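You operate a simulated robot arm through the tools that you are given. There is no shell and no other tool. Be economical: measure what you need, move in short steps, check, and stop when the job is done.

You run a simulated two-armed robot. Do the job below in one go: nothing can be reset, and whatever is moved stays where it is left.

## Task
Open the spice pan, tip its beans into the mortar and close the pan.
Fine: lid on the strip board meanwhile, pan back where it stood.

It is judged by the outcome, as a careful person would: the job done as asked, and still so three seconds after it is handed in. It fails if anything else is knocked over, pushed out of place, dropped, spilled or broken. A push-on lid holds only when it is set on centred and level and pressed home; a screw cap is set on level and turned clockwise until tight.

## Robot
Two 7-joint arms with fingered hands on one trunk, on a base that drives. Base frame: it is fixed to the floor where the robot stands at the start and does not move with it; the origin is under the middle of the robot, x ahead of it, y to its left, z up; the surface under the hand at the start is at about z = 0.8. Lengths are in m, angles in degrees, forces in N, time in s.
The left shoulder is at the start at [0.07, 0.149, 1.185], the right one opposite. With the tool pointing down near the work surface each hand reaches from about 0.1 to 0.78 m from the robot's upright axis, wherever it stands, measured 20 degrees to its own side. Places, roughly: spice pan (17x13x8 cm) [0.5, -0.1, 0.8]; strip board [0.6, 0.3, 0.8]. Payload 3.6 kg a hand.
Tool frame (each hand has its own): the origin (TCP) lies between the finger pads and is the grasp point; the fingertips stand 0.025 m ahead of it; z points along the fingers, y is the line along which they close. The gripper opens to 0.088 m. The gripper's body begins 0.029 m behind the TCP. The gripper is a hand of 4 fingers: y runs from the thumb to the fingers, the wrist lies at [-0.013, -0.097, -0.162] in the tool frame.
Orientation is told as [roll, pitch, yaw] about the base's x, y, z axes, in that order, counted from this pose: with the fingers straight down and the wrist toward the robot, the tool's x, y and z point along [0, 1, 0], [1, 0, 0] and [0, 0, -1] of the base frame.

## Interface
- The arms move only by the tool nudge_tool. It takes "left_commands", "right_commands" or both (then of equal length, played together; a hand with none holds still); each is text: rows parted by semicolons, each of 6 numbers parted by spaces: the shift along the tool's x, y, z in m, then the turn, a rotation vector about the tool's x, y, z in degrees. In form: x y z rx ry rz; .... A call has 1 to 8 rows; each row shifts and turns the commanded pose from where the row before left it, along the tool's axes as they then stand. A row lasts 0.2 s, in which the tool goes at most 0.05 m and 8.6 degrees; a call with a longer step from one row to the next is refused whole. Where a pose cannot be reached the arm comes as near as it can. A force on the tool above 40 N (or 10 N above the force at the start of the call, whichever is more), or a blocked arm, ends the call early, and 0.2 s more pass. In this call time passes only in rows, and 0.2 s behind the last. It gives the time, the measured TCP pose, the force on the tool (base axes), the opening and the grip force at its end, in the units of the frame above (readings bear some noise), with the torque about the TCP (base axes, N m) and any sound that the robot's microphone picked up.
- Cameras (640 x 400 px; columns grow to the right, rows downward): "scene" is now at [0.1373, 0.0038, 1.4097]; the picture's right is [0.04, -1.00, 0.00], its down [-0.61, -0.03, -0.79] and it looks along [0.79, 0.04, -0.61] (base axes); focal length 250 px, centre (320, 200). "left" rides on the left gripper at [-0.064, -0.083, -0.098] in its tool frame; the picture's right is [-0.62, -0.37, 0.69], its down [0.71, -0.63, 0.30] and it looks along [0.32, 0.68, 0.65] (tool axes); focal length 265 px, centre (320, 200). "right" rides on the right gripper at [0.064, -0.083, -0.098] in its tool frame; the picture's right is [-0.62, 0.37, -0.69], its down [-0.71, -0.63, 0.30] and it looks along [-0.32, 0.68, 0.65] (tool axes); focal length 265 px, centre (320, 200). There is no depth. A picture from a camera that has moved, and an enlarged one, comes with that camera's place and axes in the base frame and with its lens.
- grab_frame(camera): a new picture of that camera. No time passes.
- lift_body(by): slides the trunk up (or, below 0, down) by that many m; the arms and the scene camera ride with it, the base frame stays. It gives what a move gives, with no picture.
- drive_base(legs): drives the robot by 1 to 6 legs, each [ahead, left, turn to the left] in m, m and degrees, along the robot's own axes; the way and the turn of a leg run together, so that a leg with both is an arc; at most 1.5 m and 180 degrees a leg. The arms and the cameras ride along, it lands a little off, and it stops where it bumps. It gives what a move gives.
- set_fingers(index, middle, ring, thumb_bend, thumb_turn, hand): sets how far each is bent, from 0 (flat) to 1 (curled in); at 0.3 the hand is open as for a grip, at 0.7 the pads meet at the TCP. One left out holds its place. A second passes; each finger stops where it meets its share of the squeeze, and holds until it gets a number again. It is the only way to open and close the hand. It gives what a move gives, with no picture; readings hold the bend of each and the force on the fingers (four entries, about 0 where the hand has none), thumb and palm. thumb_turn goes from beside the hand (0) to across from the fingers (1), as for a grip.
- aim_head(pan, tilt): turns the head with the scene camera to pan (to the left, within 86 degrees either way) and tilt (down, from -29 to 69), counted from straight ahead of the robot. It gives what a move gives.
- zoom(camera, box): a new picture of the part [left, top, right, bottom] of that camera's present view, enlarged. No time passes.
- sign_off(): hands the job in; it is judged then, once.

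Go step by step. Nothing tells you exact positions but the pictures and the camera data: compare them with the known pose of the tool, close in by small moves and look again before you grip or let go. The budget is 120 turns and 92 pictures, counting those below and the enlarged ones. Unless the task says otherwise, let go and move clear before handing in, and close with one line.

The tools are called after "Emit:" as name(argument=value, ...) on one line, values as JSON. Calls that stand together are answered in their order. nudge_tool: Moves the arms, as the interface text tells. Its arguments: {"type":"object","properties":{"left_commands":{"type":"string"},"right_commands":{"type":"string"}},"required":[]} The other tools are called the same way: lift_body (by) slides the trunk up or down; set_fingers (index, middle, ring, thumb_bend, thumb_turn, hand) moves the fingers one by one; drive_base (legs) drives the base; aim_head (pan, tilt) turns the head that bears the scene camera; grab_frame (camera) takes a picture; zoom (camera, box) takes an enlarged picture of a part of a camera's view; sign_off () hands the job in.

At the start:

```text
clock: 0.0
left_tool_pos: [0.5254, 0.0833, 1.2179]
left_orientation: [0.0, 0.0, 0.0]
left_contact_force: [0.4, -0.7, 0.2]
left_ft_torque: [0.01, 0.0, 0.01]
left_grip_width: 0.0875
left_gripper_force: 0.0
left_shape: jaw
left_bend: [0.3, 0.3, 0.3, 0.3, 0.98]
left_finger forces: [0.0, 0.0, 0.0, 0.0, 0.1, 0.0]
right_tool_pos: [0.4714, -0.2587, 1.2104]
right_orientation: [0.0, 0.1, 0.0]
right_contact_force: [-0.4, 0.6, -0.6]
right_ft_torque: [0.0, 0.03, 0.0]
right_grip_width: 0.0876
right_gripper_force: 0.1
right_shape: jaw
right_bend: [0.3, 0.3, 0.3, 0.3, 0.98]
right_finger forces: [0.1, 0.1, 0.1, 0.0, 0.1, 0.0]
trunk travel left (down, up): [-0.675, 0.265]
robot x, y, heading: [-0.0004, -0.0019, -0.0]
head pan, tilt: [2.6, 37.3]
```

scene: 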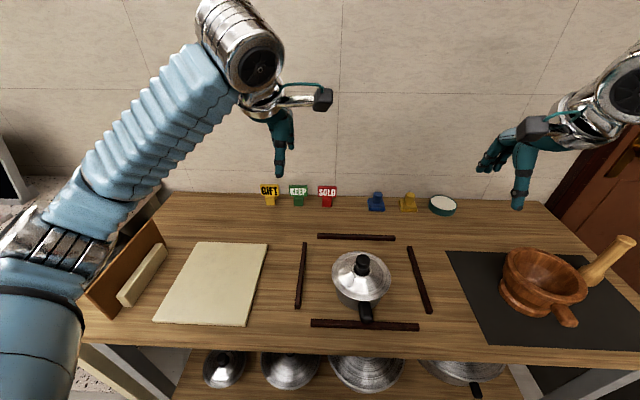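
right: 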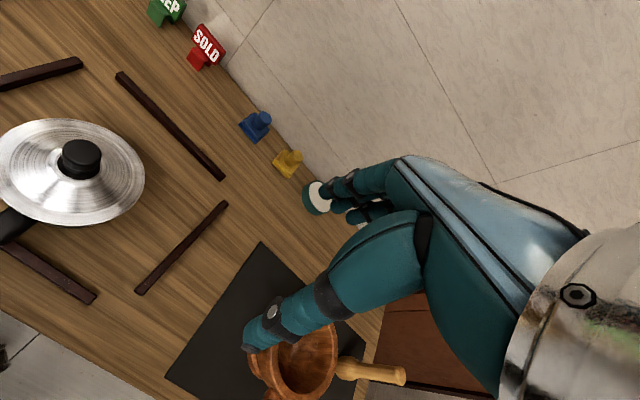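
left: 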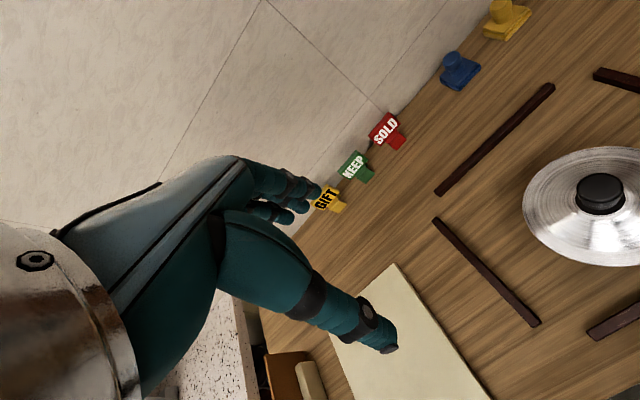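

I see the lidded pan between four dark strips, the cream board to the left and the mortar on a dark mat to the right. I'll zoom in to measure them.

Emit:
zoom(camera="scene", box=[280, 220, 440, 340])

Emit:
zoom(camera="scene", box=[440, 210, 640, 360])

Emit:
zoom(camera="scene", box=[80, 200, 280, 350])

```text
3.33 times, centred on (360, 280) of scene
camera zoom: at [0.1373, 0.0038, 1.4097], right [0.04, -1.0, 0.0], down [-0.61, -0.03, -0.79], along [0.79, 0.04, -0.61], focal length 832 px, centre (187, -67)
```

zoom: 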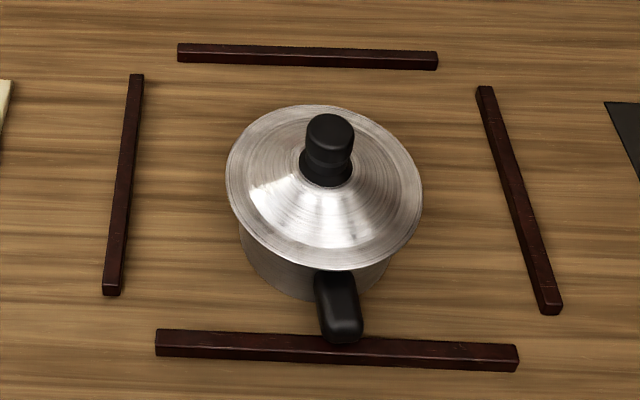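

```text
2.67 times, centred on (540, 285) of scene
camera zoom: at [0.1373, 0.0038, 1.4097], right [0.04, -1.0, 0.0], down [-0.61, -0.03, -0.79], along [0.79, 0.04, -0.61], focal length 666 px, centre (-267, -27)
```

zoom: 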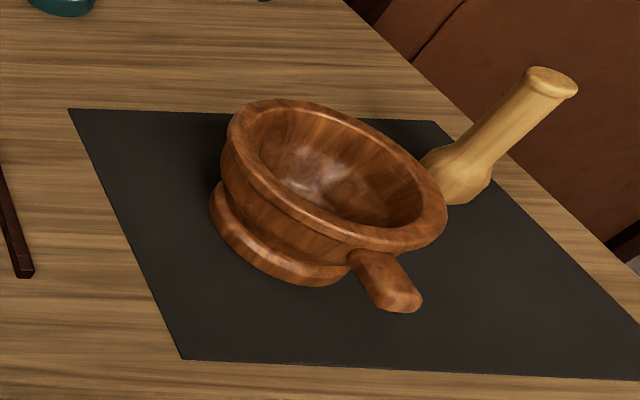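

```text
2.67 times, centred on (180, 275) of scene
camera zoom: at [0.1373, 0.0038, 1.4097], right [0.04, -1.0, 0.0], down [-0.61, -0.03, -0.79], along [0.79, 0.04, -0.61], focal length 666 px, centre (693, 0)
```

zoom: 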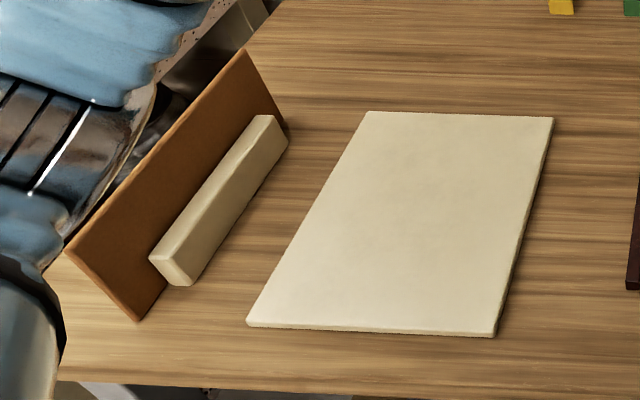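

The pan's centre is about (0.534, -0.082), with the lid brim near z 0.85 and the knob from about 0.87 to 0.93. The handle points at the robot. The cream board centre is about (0.53, 0.32) and the mortar about (0.53, -0.53). I'll bring the left hand above the knob and look again.

Emit:
nudge_tool(left_commands="-0.0275 0.0015 0.036 0 0 0;-0.0275 0.0015 0.036 0 0 0;-0.0275 0.0015 0.036 0 0 0;-0.0275 0.0015 0.036 0 0 0;-0.0275 0.0015 0.036 0 0 0;-0.0275 0.0015 0.036 0 0 0")

Emit:
grab_frame(camera="scene")

Emit:
grab_frame(camera="left")

Emit:
grab_frame(camera="right")

```text
clock: 1.4
left_tool_pos: [0.5345, -0.0841, 1.0032]
left_orientation: [0.1, 0.1, 0.0]
left_contact_force: [-0.3, 1.0, 0.4]
left_ft_torque: [0.0, 0.01, -0.01]
left_grip_width: 0.0877
left_gripper_force: 0.1
left_shape: jaw
left_bend: [0.3, 0.3, 0.3, 0.3, 0.98]
left_finger forces: [0.0, 0.1, 0.0, 0.0, 0.0, 0.1]
right_tool_pos: [0.4712, -0.2591, 1.2092]
right_orientation: [0.0, -0.1, -0.2]
right_contact_force: [0.1, -0.7, 1.2]
right_ft_torque: [0.0, 0.03, 0.03]
right_grip_width: 0.0874
right_gripper_force: 0.0
right_shape: jaw
right_bend: [0.3, 0.3, 0.3, 0.3, 0.98]
right_finger forces: [0.0, 0.0, 0.0, 0.0, 0.0, 0.0]
trunk travel left (down, up): [-0.675, 0.265]
robot x, y, heading: [-0.002, -0.0044, 0.0]
head pan, tilt: [2.6, 37.3]
```

```text
85 pictures are left
camera scene: at [0.1364, 0.0026, 1.4099], right [0.04, -1.0, 0.0], down [-0.61, -0.03, -0.8], along [0.79, 0.04, -0.61], focal length 250 px, centre (320, 200)
```

scene: 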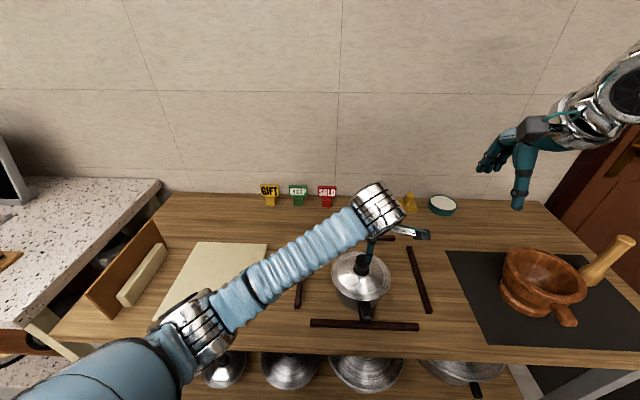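

```text
84 pictures are left
camera left: at [0.4512, -0.1483, 1.1014], right [-0.37, -0.62, -0.69], down [-0.63, 0.71, -0.3], along [0.68, 0.33, -0.65], focal length 265 px, centre (320, 200)
```

left: 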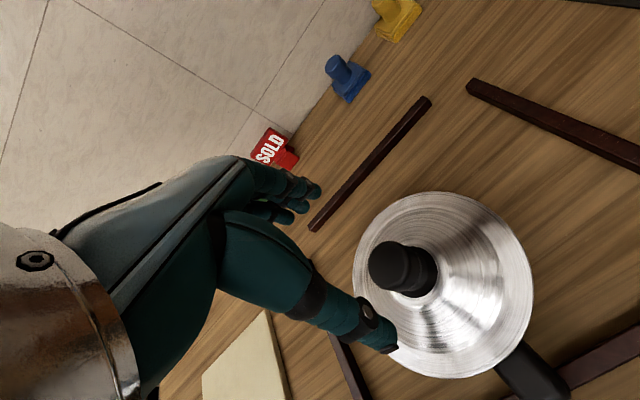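

```text
83 pictures are left
camera right: at [0.3872, -0.1951, 1.3088], right [0.37, -0.62, 0.69], down [-0.63, -0.71, -0.3], along [0.68, -0.32, -0.65], focal length 265 px, centre (320, 200)
```

right: 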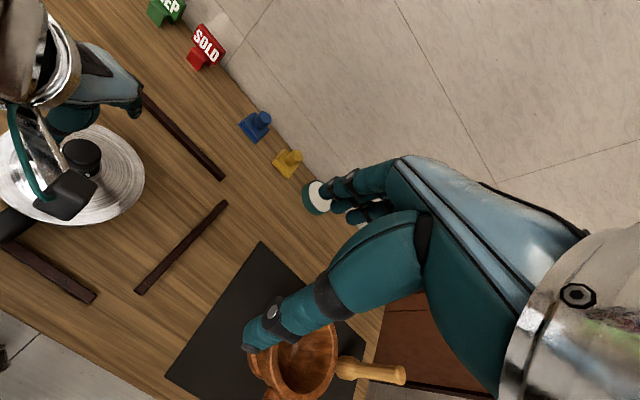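

The left camera agrees with the scene camera: the knob is at about (0.533, -0.082), top near z 0.93. I'll descend over it and check before closing.

Emit:
nudge_tool(left_commands="0.002 -0.001 0.03 0 0 0;0 0 0.03 0 0 0;0 0 0.02 0 0 0")

Emit:
grab_frame(camera="left")

Emit:
zoom(camera="scene", box=[280, 180, 440, 340])

```text
clock: 2.2
left_tool_pos: [0.5325, -0.0795, 0.9231]
left_orientation: [0.0, 0.0, -0.1]
left_contact_force: [-0.8, -0.6, -0.5]
left_ft_torque: [0.03, 0.0, -0.01]
left_grip_width: 0.0879
left_gripper_force: 0.1
left_shape: jaw
left_bend: [0.3, 0.3, 0.3, 0.3, 0.98]
left_finger forces: [0.0, 0.0, 0.1, 0.0, 0.0, 0.0]
right_tool_pos: [0.4723, -0.2583, 1.2097]
right_orientation: [0.1, -0.1, 0.0]
right_contact_force: [-0.7, -0.1, -0.1]
right_ft_torque: [-0.05, -0.04, -0.02]
right_grip_width: 0.0877
right_gripper_force: 0.0
right_shape: jaw
right_bend: [0.3, 0.3, 0.3, 0.3, 0.98]
right_finger forces: [0.0, 0.0, 0.0, 0.0, 0.0, 0.0]
trunk travel left (down, up): [-0.675, 0.265]
robot x, y, heading: [-0.0011, -0.0003, -0.2]
head pan, tilt: [2.6, 37.3]
```

```text
82 pictures are left
camera left: at [0.4494, -0.1435, 1.0213], right [-0.37, -0.62, -0.69], down [-0.63, 0.71, -0.3], along [0.68, 0.32, -0.65], focal length 265 px, centre (320, 200)
```

left: 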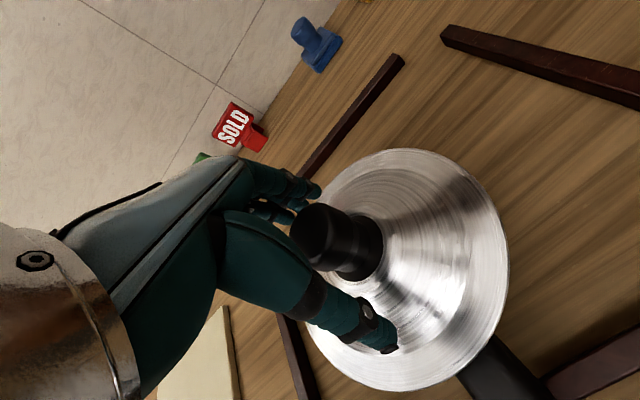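

```text
2.50 times, centred on (360, 260) of scene
camera zoom: at [0.1368, 0.0041, 1.4098], right [0.04, -1.0, 0.0], down [-0.61, -0.03, -0.8], along [0.79, 0.04, -0.61], focal length 624 px, centre (220, 50)
```

zoom: 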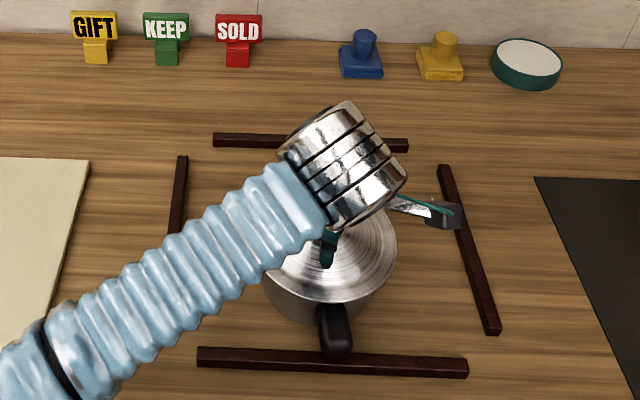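

The knob sits between the thumb and fingers. I'll lower 12 mm more and close.

Emit:
nudge_tool(left_commands="-0.002 0 0.012 0 0 0")

Emit:
set_fingers(hand="left", index=0.7, middle=0.7, ring=0.7, thumb_bend=0.7)

Emit:
grab_frame(camera="left")

```text
clock: 2.6
left_tool_pos: [0.5327, -0.0811, 0.9105]
left_orientation: [0.0, 0.0, -0.1]
left_contact_force: [0.6, -0.3, 0.1]
left_ft_torque: [0.03, -0.02, 0.02]
left_grip_width: 0.0877
left_gripper_force: 0.0
left_shape: jaw
left_bend: [0.3, 0.3, 0.3, 0.3, 0.98]
left_finger forces: [0.0, 0.0, 0.1, 0.1, 0.0, 0.0]
right_tool_pos: [0.4713, -0.2587, 1.2098]
right_orientation: [0.0, 0.0, -0.1]
right_contact_force: [-0.3, -0.4, -0.4]
right_ft_torque: [0.0, 0.0, 0.0]
right_grip_width: 0.0876
right_gripper_force: 0.0
right_shape: jaw
right_bend: [0.3, 0.3, 0.3, 0.3, 0.98]
right_finger forces: [0.1, 0.0, 0.0, 0.0, 0.1, 0.0]
trunk travel left (down, up): [-0.675, 0.265]
robot x, y, heading: [-0.0023, 0.0023, 0.1]
head pan, tilt: [2.6, 37.3]
```

```text
clock: 3.6
left_tool_pos: [0.5322, -0.081, 0.9165]
left_orientation: [-0.2, -0.7, 0.0]
left_contact_force: [7.1, 3.1, 34.1]
left_ft_torque: [0.0, -0.48, -0.06]
left_grip_width: 0.0418
left_gripper_force: 18.8
left_shape: fingers
left_bend: [0.49, 0.45, 0.7, 0.56, 0.98]
left_finger forces: [11.8, 11.3, 0.1, 0.0, 14.3, 0.1]
right_tool_pos: [0.4684, -0.2569, 1.2122]
right_orientation: [0.0, -0.2, 0.0]
right_contact_force: [-0.3, 0.2, 0.2]
right_ft_torque: [0.03, 0.01, 0.02]
right_grip_width: 0.0879
right_gripper_force: 0.0
right_shape: jaw
right_bend: [0.3, 0.3, 0.3, 0.3, 0.98]
right_finger forces: [0.0, 0.1, 0.0, 0.0, 0.0, 0.1]
trunk travel left (down, up): [-0.675, 0.265]
robot x, y, heading: [0.0016, -0.0008, -0.1]
head pan, tilt: [2.6, 37.3]
```

```text
80 pictures are left
camera left: at [0.4477, -0.1446, 1.0149], right [-0.36, -0.62, -0.69], down [-0.63, 0.71, -0.32], along [0.69, 0.32, -0.65], focal length 265 px, centre (320, 200)
```

left: 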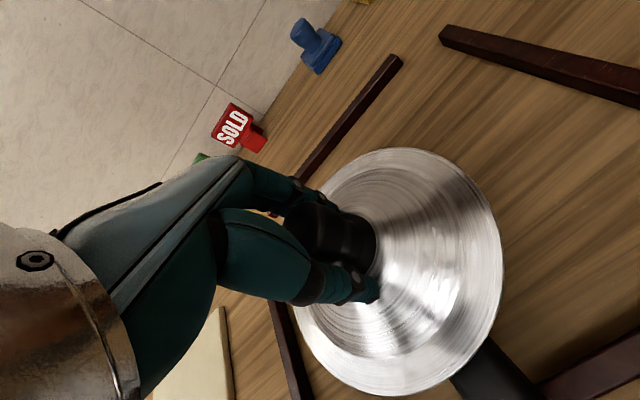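

The knob is gripped, with the fingers pressing slightly on the lid. I'll lift in small steps and check whether the lid comes free or the pan rises with it.

Emit:
nudge_tool(left_commands="0 0 -0.007 0 0 0;0 0 -0.005 0 0 0")

Emit:
grab_frame(camera="left")

```text
clock: 4.2
left_tool_pos: [0.5314, -0.0801, 0.9196]
left_orientation: [0.3, 0.2, 0.0]
left_contact_force: [3.4, 1.6, 3.9]
left_ft_torque: [0.03, -0.46, 0.01]
left_grip_width: 0.0274
left_gripper_force: 10.5
left_shape: fingers
left_bend: [0.55, 0.49, 0.7, 0.61, 0.97]
left_finger forces: [6.6, 7.0, 0.1, 0.0, 7.1, 0.1]
right_tool_pos: [0.4713, -0.2586, 1.2094]
right_orientation: [0.0, -0.1, 0.0]
right_contact_force: [-0.2, 1.4, 1.4]
right_ft_torque: [-0.04, 0.0, 0.03]
right_grip_width: 0.0874
right_gripper_force: 0.0
right_shape: jaw
right_bend: [0.3, 0.3, 0.3, 0.3, 0.98]
right_finger forces: [0.1, 0.0, 0.0, 0.1, 0.0, 0.1]
trunk travel left (down, up): [-0.675, 0.265]
robot x, y, heading: [0.0019, 0.0047, 0.1]
head pan, tilt: [2.6, 37.3]
```

```text
79 pictures are left
camera left: at [0.4496, -0.145, 1.0186], right [-0.37, -0.62, -0.69], down [-0.63, 0.72, -0.3], along [0.68, 0.33, -0.66], focal length 265 px, centre (320, 200)
```

left: 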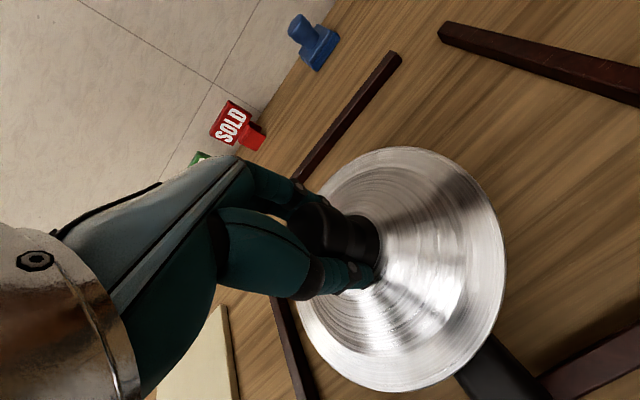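

Emit:
nudge_tool(left_commands="0 0 -0.005 0 0 0;0 0 -0.005 0 0 0;0 0 -0.005 0 0 0")

Emit:
grab_frame(camera="left")

```text
clock: 5.0
left_tool_pos: [0.5328, -0.082, 0.9388]
left_orientation: [0.1, 0.1, 0.0]
left_contact_force: [-1.4, 0.7, -2.3]
left_ft_torque: [0.02, -0.01, 0.0]
left_grip_width: 0.0271
left_gripper_force: 6.7
left_shape: fingers
left_bend: [0.55, 0.56, 0.7, 0.61, 0.97]
left_finger forces: [6.4, 0.3, 0.1, 0.0, 6.5, 0.0]
right_tool_pos: [0.4711, -0.2578, 1.2092]
right_orientation: [0.0, 0.0, 0.0]
right_contact_force: [-0.7, 0.1, 0.3]
right_ft_torque: [-0.01, 0.01, -0.02]
right_grip_width: 0.0875
right_gripper_force: 0.0
right_shape: jaw
right_bend: [0.3, 0.3, 0.3, 0.3, 0.98]
right_finger forces: [0.1, 0.1, 0.0, 0.1, 0.0, 0.1]
trunk travel left (down, up): [-0.675, 0.265]
robot x, y, heading: [0.0003, 0.0008, -0.1]
head pan, tilt: [2.6, 37.3]
```

```text
78 pictures are left
camera left: at [0.4498, -0.1462, 1.0368], right [-0.37, -0.62, -0.69], down [-0.63, 0.72, -0.3], along [0.68, 0.32, -0.65], focal length 265 px, centre (320, 200)
```

left: 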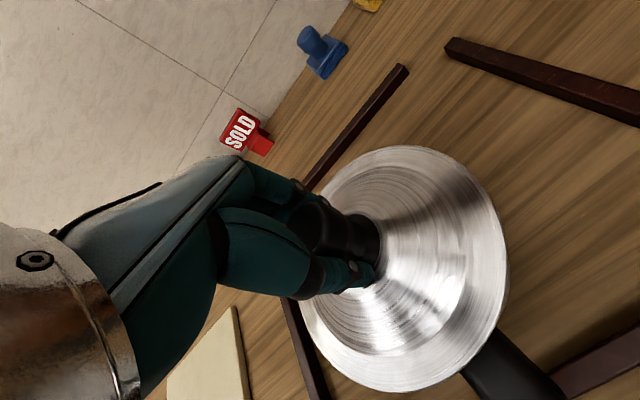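

The lid seems to follow. I'll check from the head camera that the pan stays down, and firm up the middle finger.

Emit:
set_fingers(hand="left", index=0.75, middle=0.75, thumb_bend=0.75)

Emit:
zoom(camera="scene", box=[300, 200, 420, 340])

Emit:
zoom(camera="right", box=[0, 80, 200, 280])

```text
clock: 6.0
left_tool_pos: [0.5323, -0.0814, 0.938]
left_orientation: [0.0, 0.0, 0.1]
left_contact_force: [0.7, 0.0, -2.8]
left_ft_torque: [-0.03, -0.03, 0.01]
left_grip_width: 0.0262
left_gripper_force: 17.9
left_shape: fingers
left_bend: [0.57, 0.64, 0.7, 0.6, 0.94]
left_finger forces: [10.4, 7.6, 0.0, 0.0, 16.6, 0.0]
right_tool_pos: [0.4705, -0.2594, 1.2105]
right_orientation: [0.0, 0.0, -0.1]
right_contact_force: [-0.8, -0.2, 0.5]
right_ft_torque: [0.0, 0.0, -0.01]
right_grip_width: 0.0878
right_gripper_force: 0.1
right_shape: jaw
right_bend: [0.3, 0.3, 0.3, 0.3, 0.98]
right_finger forces: [0.0, 0.0, 0.1, 0.1, 0.0, 0.1]
trunk travel left (down, up): [-0.675, 0.265]
robot x, y, heading: [-0.003, -0.0005, 0.3]
head pan, tilt: [2.6, 37.3]
```

```text
2.86 times, centred on (360, 270) of scene
camera zoom: at [0.137, 0.0038, 1.4098], right [0.04, -1.0, 0.0], down [-0.61, -0.03, -0.8], along [0.79, 0.04, -0.61], focal length 713 px, centre (206, 0)
```

zoom: 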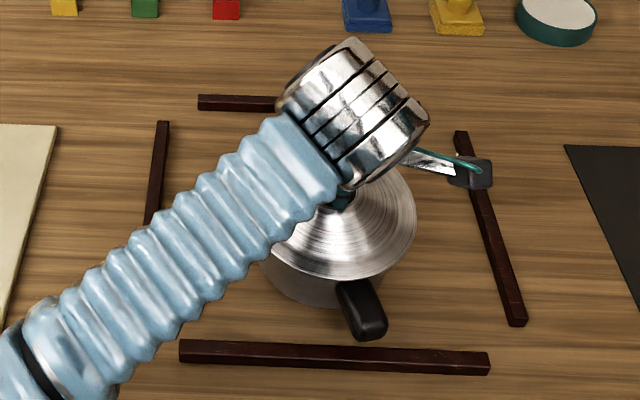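

```text
2.00 times, centred on (100, 180) of right
camera zoom: at [0.3877, -0.1941, 1.3087], right [0.37, -0.62, 0.69], down [-0.63, -0.71, -0.3], along [0.68, -0.32, -0.65], focal length 531 px, centre (760, 240)
```

zoom: 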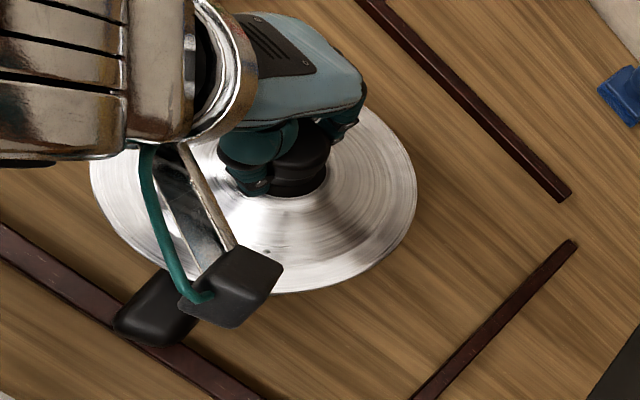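

The handle end has shifted in the picture. The pan is stuck to the lid, has risen about 1–2 cm and has twisted roughly 11°. I'll turn it back, set it down gently, and then hold the pan with the right hand for the pull.

Emit:
nudge_tool(left_commands="0 0 0.003 0 0 5.5;0 0 0.003 0 0 5.5;0 0 0.003 0 0 0")

Emit:
zoom(camera="scene", box=[280, 220, 440, 340])

```text
clock: 6.8
left_tool_pos: [0.5327, -0.0822, 0.9296]
left_orientation: [-0.1, 0.0, -11.2]
left_contact_force: [-0.4, 0.0, -2.9]
left_ft_torque: [0.0, -0.02, 0.01]
left_grip_width: 0.0259
left_gripper_force: 17.0
left_shape: fingers
left_bend: [0.57, 0.64, 0.7, 0.6, 0.94]
left_finger forces: [10.6, 7.7, 0.0, 0.1, 16.6, 0.0]
right_tool_pos: [0.4715, -0.2594, 1.2104]
right_orientation: [0.1, 0.1, 0.0]
right_contact_force: [-0.6, 0.5, -0.9]
right_ft_torque: [-0.02, 0.04, 0.01]
right_grip_width: 0.0879
right_gripper_force: 0.1
right_shape: jaw
right_bend: [0.3, 0.3, 0.3, 0.3, 0.98]
right_finger forces: [0.0, 0.1, 0.0, 0.1, 0.0, 0.0]
trunk travel left (down, up): [-0.675, 0.265]
robot x, y, heading: [0.001, -0.0012, -0.3]
head pan, tilt: [2.6, 37.3]
```

```text
3.33 times, centred on (360, 280) of scene
camera zoom: at [0.1372, 0.0032, 1.4097], right [0.04, -1.0, 0.0], down [-0.61, -0.03, -0.79], along [0.79, 0.04, -0.61], focal length 832 px, centre (187, -67)
```

zoom: 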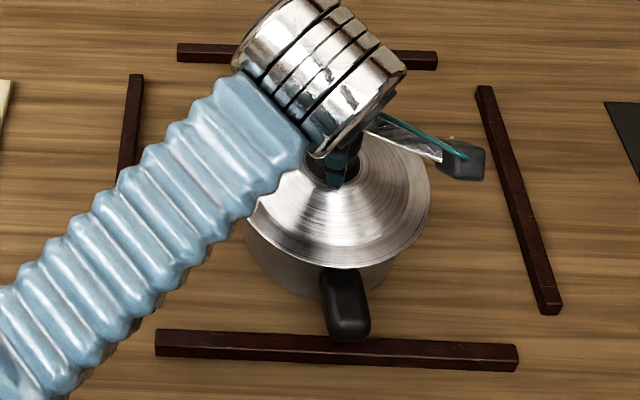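

Emit:
nudge_tool(left_commands="0.005 0 0.003 0 0 0;0 0 0.003 0 0 0;0 0 0.003 0 0 0")

Emit:
zoom(camera="scene", box=[280, 220, 440, 340])

```text
clock: 7.6
left_tool_pos: [0.5345, -0.0777, 0.9207]
left_orientation: [0.0, -0.1, -11.0]
left_contact_force: [-0.5, 0.9, -3.0]
left_ft_torque: [0.0, -0.06, -0.04]
left_grip_width: 0.0259
left_gripper_force: 17.4
left_shape: fingers
left_bend: [0.57, 0.64, 0.7, 0.6, 0.94]
left_finger forces: [10.7, 7.6, 0.0, 0.1, 16.6, 0.1]
right_tool_pos: [0.472, -0.2594, 1.2102]
right_orientation: [0.0, 0.0, 0.0]
right_contact_force: [-0.5, -0.7, -0.2]
right_ft_torque: [-0.01, -0.01, -0.01]
right_grip_width: 0.0876
right_gripper_force: 0.0
right_shape: jaw
right_bend: [0.3, 0.3, 0.3, 0.3, 0.98]
right_finger forces: [0.1, 0.1, 0.1, 0.0, 0.1, 0.0]
trunk travel left (down, up): [-0.675, 0.265]
robot x, y, heading: [-0.0005, -0.0005, -0.2]
head pan, tilt: [2.6, 37.3]
```

```text
3.33 times, centred on (360, 280) of scene
camera zoom: at [0.1371, 0.0037, 1.4098], right [0.04, -1.0, 0.0], down [-0.61, -0.03, -0.79], along [0.79, 0.04, -0.61], focal length 832 px, centre (187, -67)
```

zoom: 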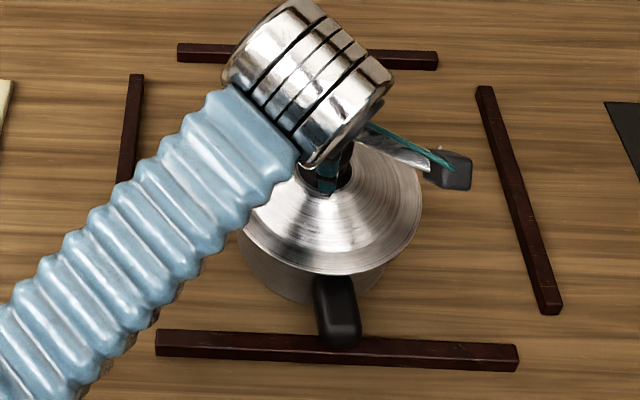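

Emit:
nudge_tool(left_commands="0 0.004 0.003 0 0 0;0 0 0.002 0 0 0;0 0 0.002 0 0 0")

Emit:
zoom(camera="scene", box=[280, 220, 440, 340])

Emit:
zoom(camera="right", box=[0, 80, 200, 280])

```text
clock: 8.4
left_tool_pos: [0.5368, -0.0773, 0.9187]
left_orientation: [-0.2, -0.6, -11.0]
left_contact_force: [1.6, 1.6, 18.9]
left_ft_torque: [-0.01, 0.44, 0.0]
left_grip_width: 0.0261
left_gripper_force: 25.3
left_shape: fingers
left_bend: [0.57, 0.64, 0.7, 0.6, 0.94]
left_finger forces: [12.4, 8.5, 0.1, 0.1, 30.6, 0.0]
right_tool_pos: [0.4692, -0.2577, 1.2124]
right_orientation: [0.1, -0.1, 0.0]
right_contact_force: [-0.6, 0.6, -0.3]
right_ft_torque: [0.01, 0.0, -0.02]
right_grip_width: 0.0877
right_gripper_force: 0.0
right_shape: jaw
right_bend: [0.3, 0.3, 0.3, 0.3, 0.98]
right_finger forces: [0.0, 0.0, 0.0, 0.0, 0.1, 0.0]
trunk travel left (down, up): [-0.675, 0.265]
robot x, y, heading: [-0.0009, 0.0019, 0.1]
head pan, tilt: [2.6, 37.3]
```

```text
3.33 times, centred on (360, 280) of scene
camera zoom: at [0.134, 0.0046, 1.4104], right [0.04, -1.0, 0.0], down [-0.6, -0.03, -0.8], along [0.8, 0.04, -0.6], focal length 832 px, centre (187, -67)
```

zoom: 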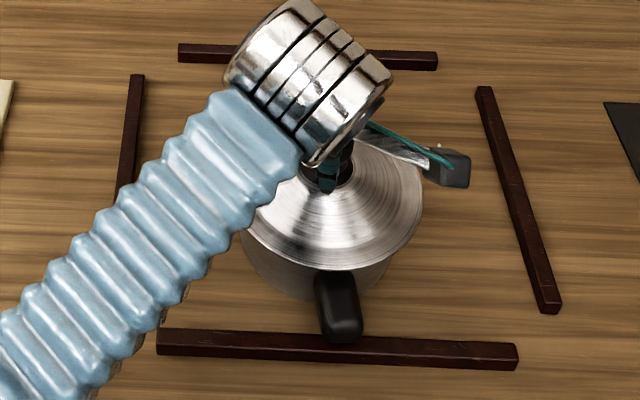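

```text
2.00 times, centred on (100, 180) of right
camera zoom: at [0.3849, -0.1933, 1.3101], right [0.37, -0.62, 0.69], down [-0.63, -0.71, -0.31], along [0.68, -0.33, -0.65], focal length 531 px, centre (760, 240)
```

zoom: 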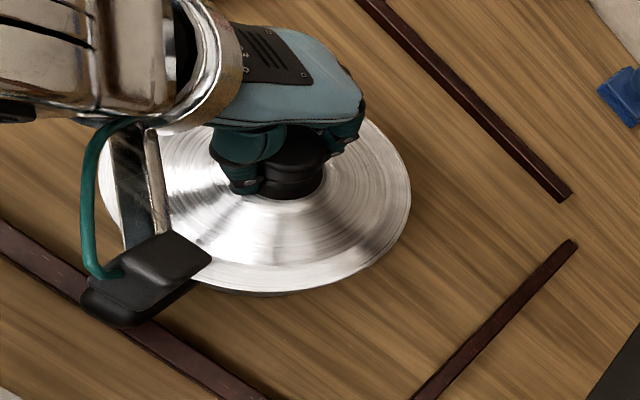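

The pan is back on its spot, matching the first picture. I'll release the knob, raise the left hand, and turn both hands so the wrists don't crowd each other.

Emit:
nudge_tool(left_commands="0 0 -0.002 0 0 0")

Emit:
set_fingers(hand="left", index=0.3, middle=0.3, ring=0.3, thumb_bend=0.3)

Emit:
nudge_tool(left_commands="0 0 -0.03 0 0 0;0 0 -0.04 0 0 0;0 0 0 0 0 8;0 0 0 0 0 8;0 0 0 0 0 8;0 0 0 0 0 8;0 0 0 0 0 8;0 0 0 0 0 8", right_commands="0 0 0 0 0 8.2;0 0 0 0 0 8.2;0 0 0 0 0 8.2;0 0 0 0 0 8.2;0 0 0 0 0 8.2;0 0 0 0 0 8.2;0 0 0 0 0 8.2;0 0 0 0 0 8.2")

Emit:
nudge_tool(left_commands="0 0 0 0 0 8;0 0 0 0 0 8;0 0 0 0 0 8;0 0 0 0 0 7", right_commands="0 0 0 0 0 8.2;0 0 0 0 0 8.2;0 0 0 0 0 8;0 0 0 0 0 0")

Emit:
grab_frame(camera="scene")

```text
clock: 8.8
left_tool_pos: [0.5368, -0.0775, 0.9191]
left_orientation: [-0.1, -0.4, -11.0]
left_contact_force: [3.4, 0.1, 18.9]
left_ft_torque: [-0.14, 0.0, -0.04]
left_grip_width: 0.0259
left_gripper_force: 25.7
left_shape: fingers
left_bend: [0.57, 0.64, 0.7, 0.6, 0.94]
left_finger forces: [20.5, 8.3, 0.1, 0.0, 22.2, 0.0]
right_tool_pos: [0.4695, -0.2588, 1.2111]
right_orientation: [0.1, -0.1, 0.1]
right_contact_force: [1.2, 0.6, -0.7]
right_ft_torque: [0.0, 0.0, 0.02]
right_grip_width: 0.0875
right_gripper_force: 0.0
right_shape: jaw
right_bend: [0.3, 0.3, 0.3, 0.3, 0.98]
right_finger forces: [0.0, 0.1, 0.0, 0.0, 0.1, 0.0]
trunk travel left (down, up): [-0.675, 0.265]
robot x, y, heading: [0.0001, 0.0, -0.1]
head pan, tilt: [2.6, 37.3]
```

```text
clock: 9.8
left_tool_pos: [0.5382, -0.076, 0.9132]
left_orientation: [0.1, 0.3, -11.1]
left_contact_force: [0.6, 0.0, -0.3]
left_ft_torque: [-0.01, 0.0, -0.01]
left_grip_width: 0.0847
left_gripper_force: 0.1
left_shape: fingers
left_bend: [0.3, 0.3, 0.3, 0.3, 0.97]
left_finger forces: [0.0, 0.1, 0.0, 0.0, 0.1, 0.1]
right_tool_pos: [0.473, -0.2596, 1.2099]
right_orientation: [0.0, 0.2, 0.0]
right_contact_force: [-0.5, 0.7, -0.6]
right_ft_torque: [0.01, -0.01, -0.04]
right_grip_width: 0.0874
right_gripper_force: 0.2
right_shape: jaw
right_bend: [0.3, 0.3, 0.3, 0.3, 0.98]
right_finger forces: [0.0, 0.0, 0.1, 0.0, 0.0, 0.0]
trunk travel left (down, up): [-0.675, 0.265]
robot x, y, heading: [-0.0007, -0.002, 0.1]
head pan, tilt: [2.6, 37.3]
```

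```text
clock: 11.6
left_tool_pos: [0.5376, -0.076, 0.9841]
left_orientation: [-0.1, -0.1, -59.3]
left_contact_force: [0.0, 0.3, 0.9]
left_ft_torque: [-0.03, -0.02, 0.0]
left_grip_width: 0.0848
left_gripper_force: 0.0
left_shape: fingers
left_bend: [0.3, 0.3, 0.3, 0.3, 0.97]
left_finger forces: [0.0, 0.0, 0.1, 0.1, 0.0, 0.0]
right_tool_pos: [0.4732, -0.2578, 1.2092]
right_orientation: [0.0, -0.1, -65.8]
right_contact_force: [1.0, 0.3, -0.5]
right_ft_torque: [-0.01, 0.02, -0.04]
right_grip_width: 0.0876
right_gripper_force: 0.1
right_shape: jaw
right_bend: [0.3, 0.3, 0.3, 0.3, 0.98]
right_finger forces: [0.0, 0.0, 0.1, 0.0, 0.0, 0.1]
trunk travel left (down, up): [-0.675, 0.265]
robot x, y, heading: [0.0012, 0.0011, 0.1]
head pan, tilt: [2.6, 37.3]
```

```text
clock: 12.6
left_tool_pos: [0.5381, -0.0753, 0.9865]
left_orientation: [-0.1, 0.0, -90.1]
left_contact_force: [-0.2, -0.2, 0.3]
left_ft_torque: [0.02, 0.02, 0.03]
left_grip_width: 0.0848
left_gripper_force: 0.0
left_shape: fingers
left_bend: [0.3, 0.3, 0.3, 0.3, 0.97]
left_finger forces: [0.1, 0.0, 0.0, 0.0, 0.0, 0.0]
right_tool_pos: [0.4718, -0.2595, 1.2109]
right_orientation: [0.0, 0.1, -90.1]
right_contact_force: [-0.4, -0.8, -0.7]
right_ft_torque: [-0.04, 0.04, 0.05]
right_grip_width: 0.0877
right_gripper_force: 0.0
right_shape: jaw
right_bend: [0.3, 0.3, 0.3, 0.3, 0.98]
right_finger forces: [0.0, 0.1, 0.1, 0.0, 0.1, 0.1]
trunk travel left (down, up): [-0.675, 0.265]
robot x, y, heading: [-0.0037, 0.0014, 0.1]
head pan, tilt: [2.6, 37.3]
```

```text
71 pictures are left
camera scene: at [0.137, 0.0035, 1.4098], right [0.04, -1.0, 0.0], down [-0.61, -0.03, -0.8], along [0.79, 0.04, -0.61], focal length 250 px, centre (320, 200)
```

scene: 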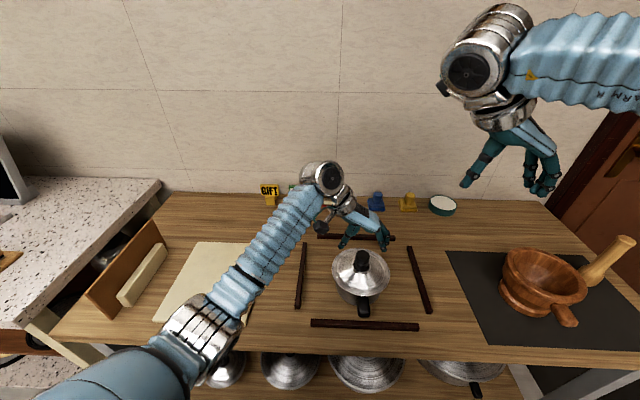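

Both hands turned fine. Before gripping the handle I'll rehearse the pouring pose with the empty right hand above the mortar, to see whether the arm can reach it.

Emit:
nudge_tool(right_commands="-0.005 0.046 0.012 0 0 0;-0.005 0.046 0.012 0 0 0;-0.005 0.046 0.012 0 0 0;-0.005 0.046 0.012 0 0 0;-0.005 0.046 0.012 0 0 0")

Emit:
nudge_tool(right_commands="0 0 0 0 7.5 0;0 0 0 0 7.5 0;0 0 0 0 7.5 0;0 0 0 0 7.5 0;0 0 0 0 7.5 0;0 0 0 0 7.5 0")

Emit:
nudge_tool(right_commands="0 0 0 6 0 6;0 0 0 6 0 6;0 0 0 6 0 6;0 0 0 6 0 6;0 0 0 6 0 6;0 0 0 6 0 6;0 0 0 6 0 6;0 0 0 6 0 6")

```text
clock: 13.8
left_tool_pos: [0.5374, -0.0773, 0.9851]
left_orientation: [0.0, 0.2, -90.1]
left_contact_force: [0.0, 0.2, 0.4]
left_ft_torque: [0.02, -0.03, 0.0]
left_grip_width: 0.0846
left_gripper_force: 0.0
left_shape: fingers
left_bend: [0.3, 0.3, 0.3, 0.3, 0.97]
left_finger forces: [0.0, 0.0, 0.0, 0.0, 0.1, 0.1]
right_tool_pos: [0.4472, -0.49, 1.1499]
right_orientation: [0.0, 0.0, -90.1]
right_contact_force: [-0.5, 0.6, 0.1]
right_ft_torque: [0.0, 0.01, -0.01]
right_grip_width: 0.0877
right_gripper_force: 0.1
right_shape: jaw
right_bend: [0.3, 0.3, 0.3, 0.3, 0.98]
right_finger forces: [0.1, 0.1, 0.0, 0.0, 0.0, 0.0]
trunk travel left (down, up): [-0.675, 0.265]
robot x, y, heading: [0.0039, 0.0019, 0.1]
head pan, tilt: [2.6, 37.3]
```

```text
clock: 15.2
left_tool_pos: [0.5378, -0.0769, 0.9872]
left_orientation: [0.0, 0.0, -89.9]
left_contact_force: [-1.2, 0.3, -0.3]
left_ft_torque: [-0.03, -0.02, -0.01]
left_grip_width: 0.0848
left_gripper_force: 0.1
left_shape: fingers
left_bend: [0.3, 0.3, 0.3, 0.3, 0.97]
left_finger forces: [0.1, 0.1, 0.0, 0.0, 0.0, 0.0]
right_tool_pos: [0.4461, -0.4877, 1.1506]
right_orientation: [45.2, 0.0, -90.1]
right_contact_force: [-0.8, 0.0, 0.8]
right_ft_torque: [-0.03, -0.01, 0.01]
right_grip_width: 0.0875
right_gripper_force: 0.2
right_shape: jaw
right_bend: [0.3, 0.3, 0.3, 0.3, 0.98]
right_finger forces: [0.0, 0.1, 0.0, 0.0, 0.0, 0.0]
trunk travel left (down, up): [-0.675, 0.265]
robot x, y, heading: [-0.0024, -0.0046, -0.2]
head pan, tilt: [2.6, 37.3]
```

```text
clock: 17.0
left_tool_pos: [0.5377, -0.0783, 0.9856]
left_orientation: [0.0, 0.0, -90.1]
left_contact_force: [0.3, -0.2, -0.2]
left_ft_torque: [0.0, 0.01, -0.02]
left_grip_width: 0.0848
left_gripper_force: 0.0
left_shape: fingers
left_bend: [0.3, 0.3, 0.3, 0.3, 0.97]
left_finger forces: [0.1, 0.0, 0.0, 0.0, 0.0, 0.0]
right_tool_pos: [0.4471, -0.4883, 1.1523]
right_orientation: [45.1, 68.1, -90.0]
right_contact_force: [-0.3, -0.1, -0.3]
right_ft_torque: [0.02, -0.02, 0.03]
right_grip_width: 0.0878
right_gripper_force: 0.1
right_shape: jaw
right_bend: [0.3, 0.3, 0.3, 0.3, 0.98]
right_finger forces: [0.0, 0.0, 0.0, 0.0, 0.0, 0.0]
trunk travel left (down, up): [-0.675, 0.265]
robot x, y, heading: [-0.0023, 0.0028, 0.1]
head pan, tilt: [2.6, 37.3]
```

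Emit:
nudge_tool(right_commands="0 0 0 6 0 6;0 0 0 6 0 6;0 0 0 6 0 6;0 0 0 6 0 6;0 0 0 6 0 6;0 0 0 6 0 6;0 0 0 6 0 6;0 0 0 6 0 6")

Emit:
grab_frame(camera="scene")

Emit:
grab_frame(camera="right")

```text
clock: 18.8
left_tool_pos: [0.5377, -0.0777, 0.9855]
left_orientation: [0.1, 0.0, -90.0]
left_contact_force: [0.1, 0.9, 0.5]
left_ft_torque: [0.04, -0.01, -0.01]
left_grip_width: 0.0846
left_gripper_force: 0.0
left_shape: fingers
left_bend: [0.3, 0.3, 0.3, 0.3, 0.97]
left_finger forces: [0.1, 0.0, 0.1, 0.1, 0.0, 0.0]
right_tool_pos: [0.4471, -0.4885, 1.1497]
right_orientation: [-135.0, 44.2, 90.0]
right_contact_force: [0.3, -0.1, 0.1]
right_ft_torque: [-0.02, -0.03, -0.04]
right_grip_width: 0.0876
right_gripper_force: 0.0
right_shape: jaw
right_bend: [0.3, 0.3, 0.3, 0.3, 0.98]
right_finger forces: [0.0, 0.0, 0.0, 0.0, 0.0, 0.0]
trunk travel left (down, up): [-0.675, 0.265]
robot x, y, heading: [-0.0013, 0.0004, -0.1]
head pan, tilt: [2.6, 37.3]
```

```text
70 pictures are left
camera scene: at [0.1371, 0.0035, 1.4098], right [0.04, -1.0, 0.0], down [-0.61, -0.03, -0.79], along [0.79, 0.04, -0.61], focal length 250 px, centre (320, 200)
```

scene: 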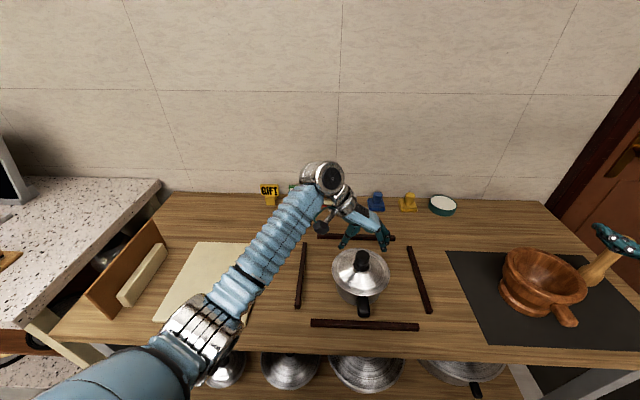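

```text
69 pictures are left
camera right: at [0.4216, -0.6281, 1.1252], right [-0.93, 0.23, -0.29], down [-0.29, 0.05, 0.96], along [0.23, 0.97, 0.02], focal length 265 px, centre (320, 200)
```

right: 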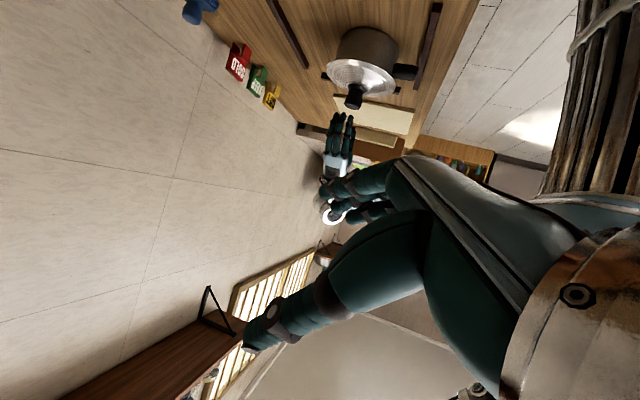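

The full pour roll of 136° is reachable above the mortar. I'll roll back and lift the left hand clear, then bring the right hand to the handle.

Emit:
nudge_tool(right_commands="0 0 0 -6 0 -6;0 0 0 -6 0 -6;0 0 0 -6 0 -6;0 0 0 -6 0 -6;0 0 0 -6 0 -6;0 0 0 -6 0 -6;0 0 0 -6 0 -6;0 0 0 -6 0 -6", left_commands="0 -0.02 -0.02 0 0 0;0 -0.02 -0.02 0 0 0;0 -0.02 -0.02 0 0 0;0 -0.02 -0.02 0 0 0;0 -0.02 -0.02 0 0 0;0 -0.02 0 0 0 0;0 0 0 0 0 0;0 0 0 0 0 0")

Emit:
nudge_tool(right_commands="0 0 0 -6 0 -6;0 0 0 -6 0 -6;0 0 0 -6 0 -6;0 0 0 -6 0 -6;0 0 0 -6 0 -6;0 0 0 -6 0 -6;0 0 0 -6 0 -6;0 0 0 -6 0 -6")

Emit:
grab_frame(camera="right")

```text
clock: 20.6
left_tool_pos: [0.5382, 0.042, 1.084]
left_orientation: [-0.1, 0.1, -89.9]
left_contact_force: [-0.3, 0.4, -0.5]
left_ft_torque: [0.03, 0.03, 0.01]
left_grip_width: 0.0846
left_gripper_force: 0.1
left_shape: fingers
left_bend: [0.3, 0.3, 0.3, 0.3, 0.97]
left_finger forces: [0.0, 0.1, 0.1, 0.1, 0.1, 0.1]
right_tool_pos: [0.447, -0.4874, 1.1509]
right_orientation: [45.1, 67.7, -90.1]
right_contact_force: [-1.0, -1.1, 0.4]
right_ft_torque: [0.0, 0.01, 0.03]
right_grip_width: 0.0875
right_gripper_force: 0.0
right_shape: jaw
right_bend: [0.3, 0.3, 0.3, 0.3, 0.98]
right_finger forces: [0.0, 0.1, 0.1, 0.0, 0.0, 0.1]
trunk travel left (down, up): [-0.675, 0.265]
robot x, y, heading: [-0.0005, -0.0029, -0.2]
head pan, tilt: [2.6, 37.3]
```

```text
clock: 22.4
left_tool_pos: [0.5383, 0.0415, 1.0844]
left_orientation: [0.0, 0.0, -90.0]
left_contact_force: [-0.4, 0.0, -0.6]
left_ft_torque: [0.01, -0.02, 0.0]
left_grip_width: 0.0846
left_gripper_force: 0.1
left_shape: fingers
left_bend: [0.3, 0.3, 0.3, 0.3, 0.97]
left_finger forces: [0.1, 0.1, 0.0, 0.0, 0.0, 0.1]
right_tool_pos: [0.447, -0.4881, 1.151]
right_orientation: [45.0, 0.0, -90.1]
right_contact_force: [0.9, 0.1, -1.3]
right_ft_torque: [0.02, -0.02, -0.02]
right_grip_width: 0.0875
right_gripper_force: 0.1
right_shape: jaw
right_bend: [0.3, 0.3, 0.3, 0.3, 0.98]
right_finger forces: [0.0, 0.1, 0.1, 0.0, 0.0, 0.0]
trunk travel left (down, up): [-0.675, 0.265]
robot x, y, heading: [-0.0006, -0.0018, 0.0]
head pan, tilt: [2.6, 37.3]
```

```text
68 pictures are left
camera right: at [0.4218, -0.4048, 1.2653], right [-0.93, -0.37, 0.05], down [-0.29, 0.63, -0.72], along [0.23, -0.68, -0.69], focal length 265 px, centre (320, 200)
```

right: 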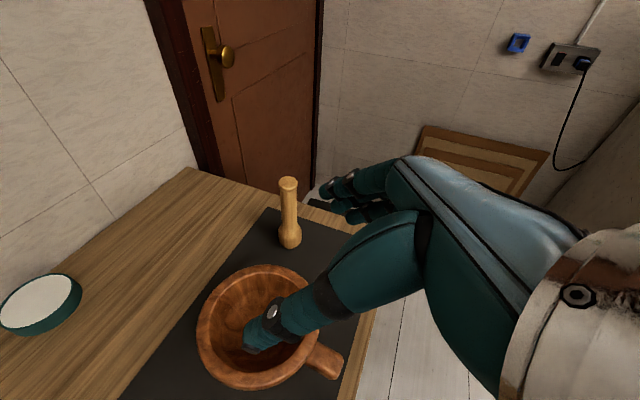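

The mortar's rim centre is at about (0.53, -0.515), z about 0.9. Now I'll move the right hand toward the pan handle and look.

Emit:
nudge_tool(right_commands="-0.02 -0.041 0.006 0 0 0;-0.02 -0.041 0.006 0 0 0;-0.02 -0.041 0.006 0 0 0;-0.02 -0.041 0.006 0 0 0;-0.02 -0.041 0.006 0 0 0;-0.02 -0.041 0.006 0 0 0;-0.02 -0.041 0.006 0 0 0;-0.02 -0.041 0.006 0 0 0")

Emit:
grab_frame(camera="right")

Emit:
grab_frame(camera="scene")

```text
clock: 24.2
left_tool_pos: [0.5406, 0.0388, 1.0828]
left_orientation: [-0.1, 0.0, -90.0]
left_contact_force: [0.1, 0.6, -0.1]
left_ft_torque: [0.0, 0.03, -0.02]
left_grip_width: 0.0844
left_gripper_force: 0.0
left_shape: fingers
left_bend: [0.3, 0.3, 0.3, 0.3, 0.97]
left_finger forces: [0.0, 0.0, 0.0, 0.1, 0.0, 0.1]
right_tool_pos: [0.4086, -0.166, 1.0036]
right_orientation: [45.1, -0.1, -90.1]
right_contact_force: [0.2, 0.4, 0.0]
right_ft_torque: [0.02, 0.02, 0.0]
right_grip_width: 0.0875
right_gripper_force: 0.1
right_shape: jaw
right_bend: [0.3, 0.3, 0.3, 0.3, 0.98]
right_finger forces: [0.0, 0.0, 0.1, 0.0, 0.0, 0.0]
right hand out of reach, approached as far as the arm can: row 3, 4, 5
trunk travel left (down, up): [-0.675, 0.265]
robot x, y, heading: [-0.001, -0.0008, -0.2]
head pan, tilt: [2.6, 37.3]
```

```text
67 pictures are left
camera right: at [0.3841, -0.0818, 1.1185], right [-0.93, -0.37, 0.05], down [-0.29, 0.63, -0.72], along [0.23, -0.68, -0.69], focal length 265 px, centre (320, 200)
```

right: 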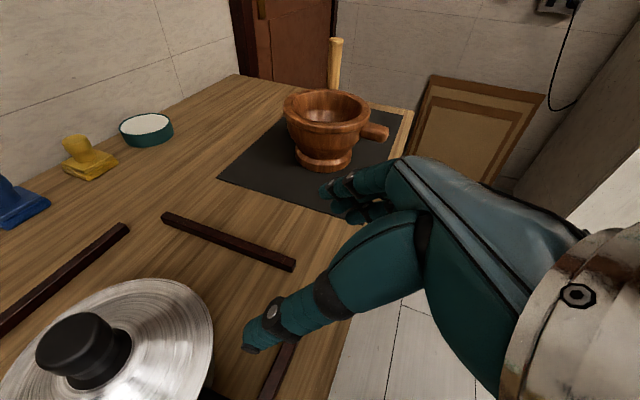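

```text
66 pictures are left
camera scene: at [0.1394, 0.003, 1.4095], right [0.04, -1.0, 0.0], down [-0.61, -0.03, -0.79], along [0.79, 0.04, -0.61], focal length 250 px, centre (320, 200)
```

scene: 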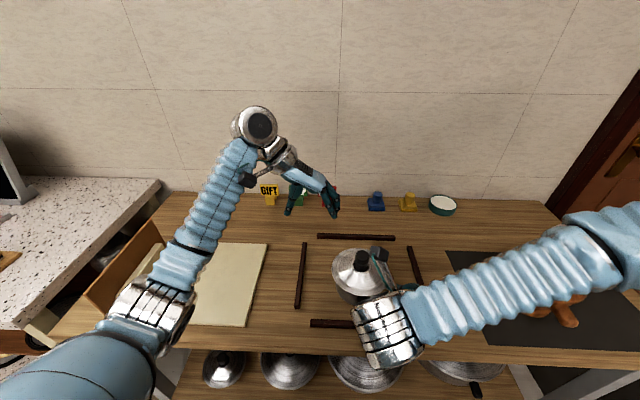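

The right hand gets cramped close to the body, so I'll back the base up by 0.1 m to give both arms room.

Emit:
drive_base(legs=[[-0.1, 0, 0]])

Emit:
grab_frame(camera="scene")

```text
clock: 26.1
left_tool_pos: [0.4402, 0.0416, 1.0833]
left_orientation: [-0.1, -0.2, -90.0]
left_contact_force: [0.9, -0.6, -0.2]
left_ft_torque: [0.02, -0.01, -0.01]
left_grip_width: 0.0845
left_gripper_force: 0.1
left_shape: fingers
left_bend: [0.3, 0.3, 0.3, 0.3, 0.97]
left_finger forces: [0.1, 0.0, 0.1, 0.0, 0.1, 0.0]
right_tool_pos: [0.308, -0.1642, 1.0031]
right_orientation: [45.0, -0.1, -90.1]
right_contact_force: [0.1, -0.4, -0.1]
right_ft_torque: [0.0, 0.02, -0.05]
right_grip_width: 0.0879
right_gripper_force: 0.0
right_shape: jaw
right_bend: [0.3, 0.3, 0.3, 0.3, 0.98]
right_finger forces: [0.0, 0.0, 0.1, 0.0, 0.0, 0.0]
trunk travel left (down, up): [-0.675, 0.265]
robot x, y, heading: [-0.101, -0.0007, -0.1]
head pan, tilt: [2.6, 37.3]
```

```text
65 pictures are left
camera scene: at [0.0354, 0.0052, 1.4097], right [0.04, -1.0, 0.0], down [-0.61, -0.03, -0.79], along [0.79, 0.03, -0.61], focal length 250 px, centre (320, 200)
```

scene: 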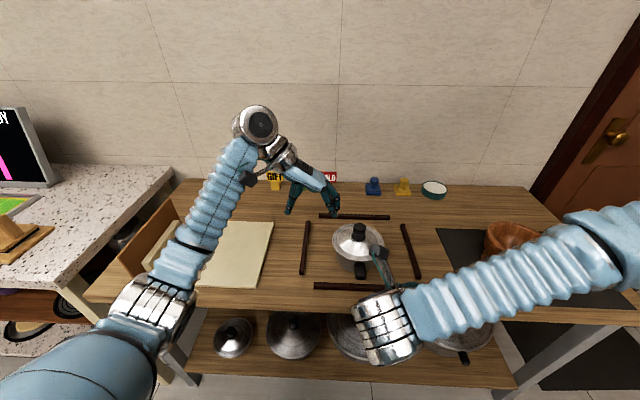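

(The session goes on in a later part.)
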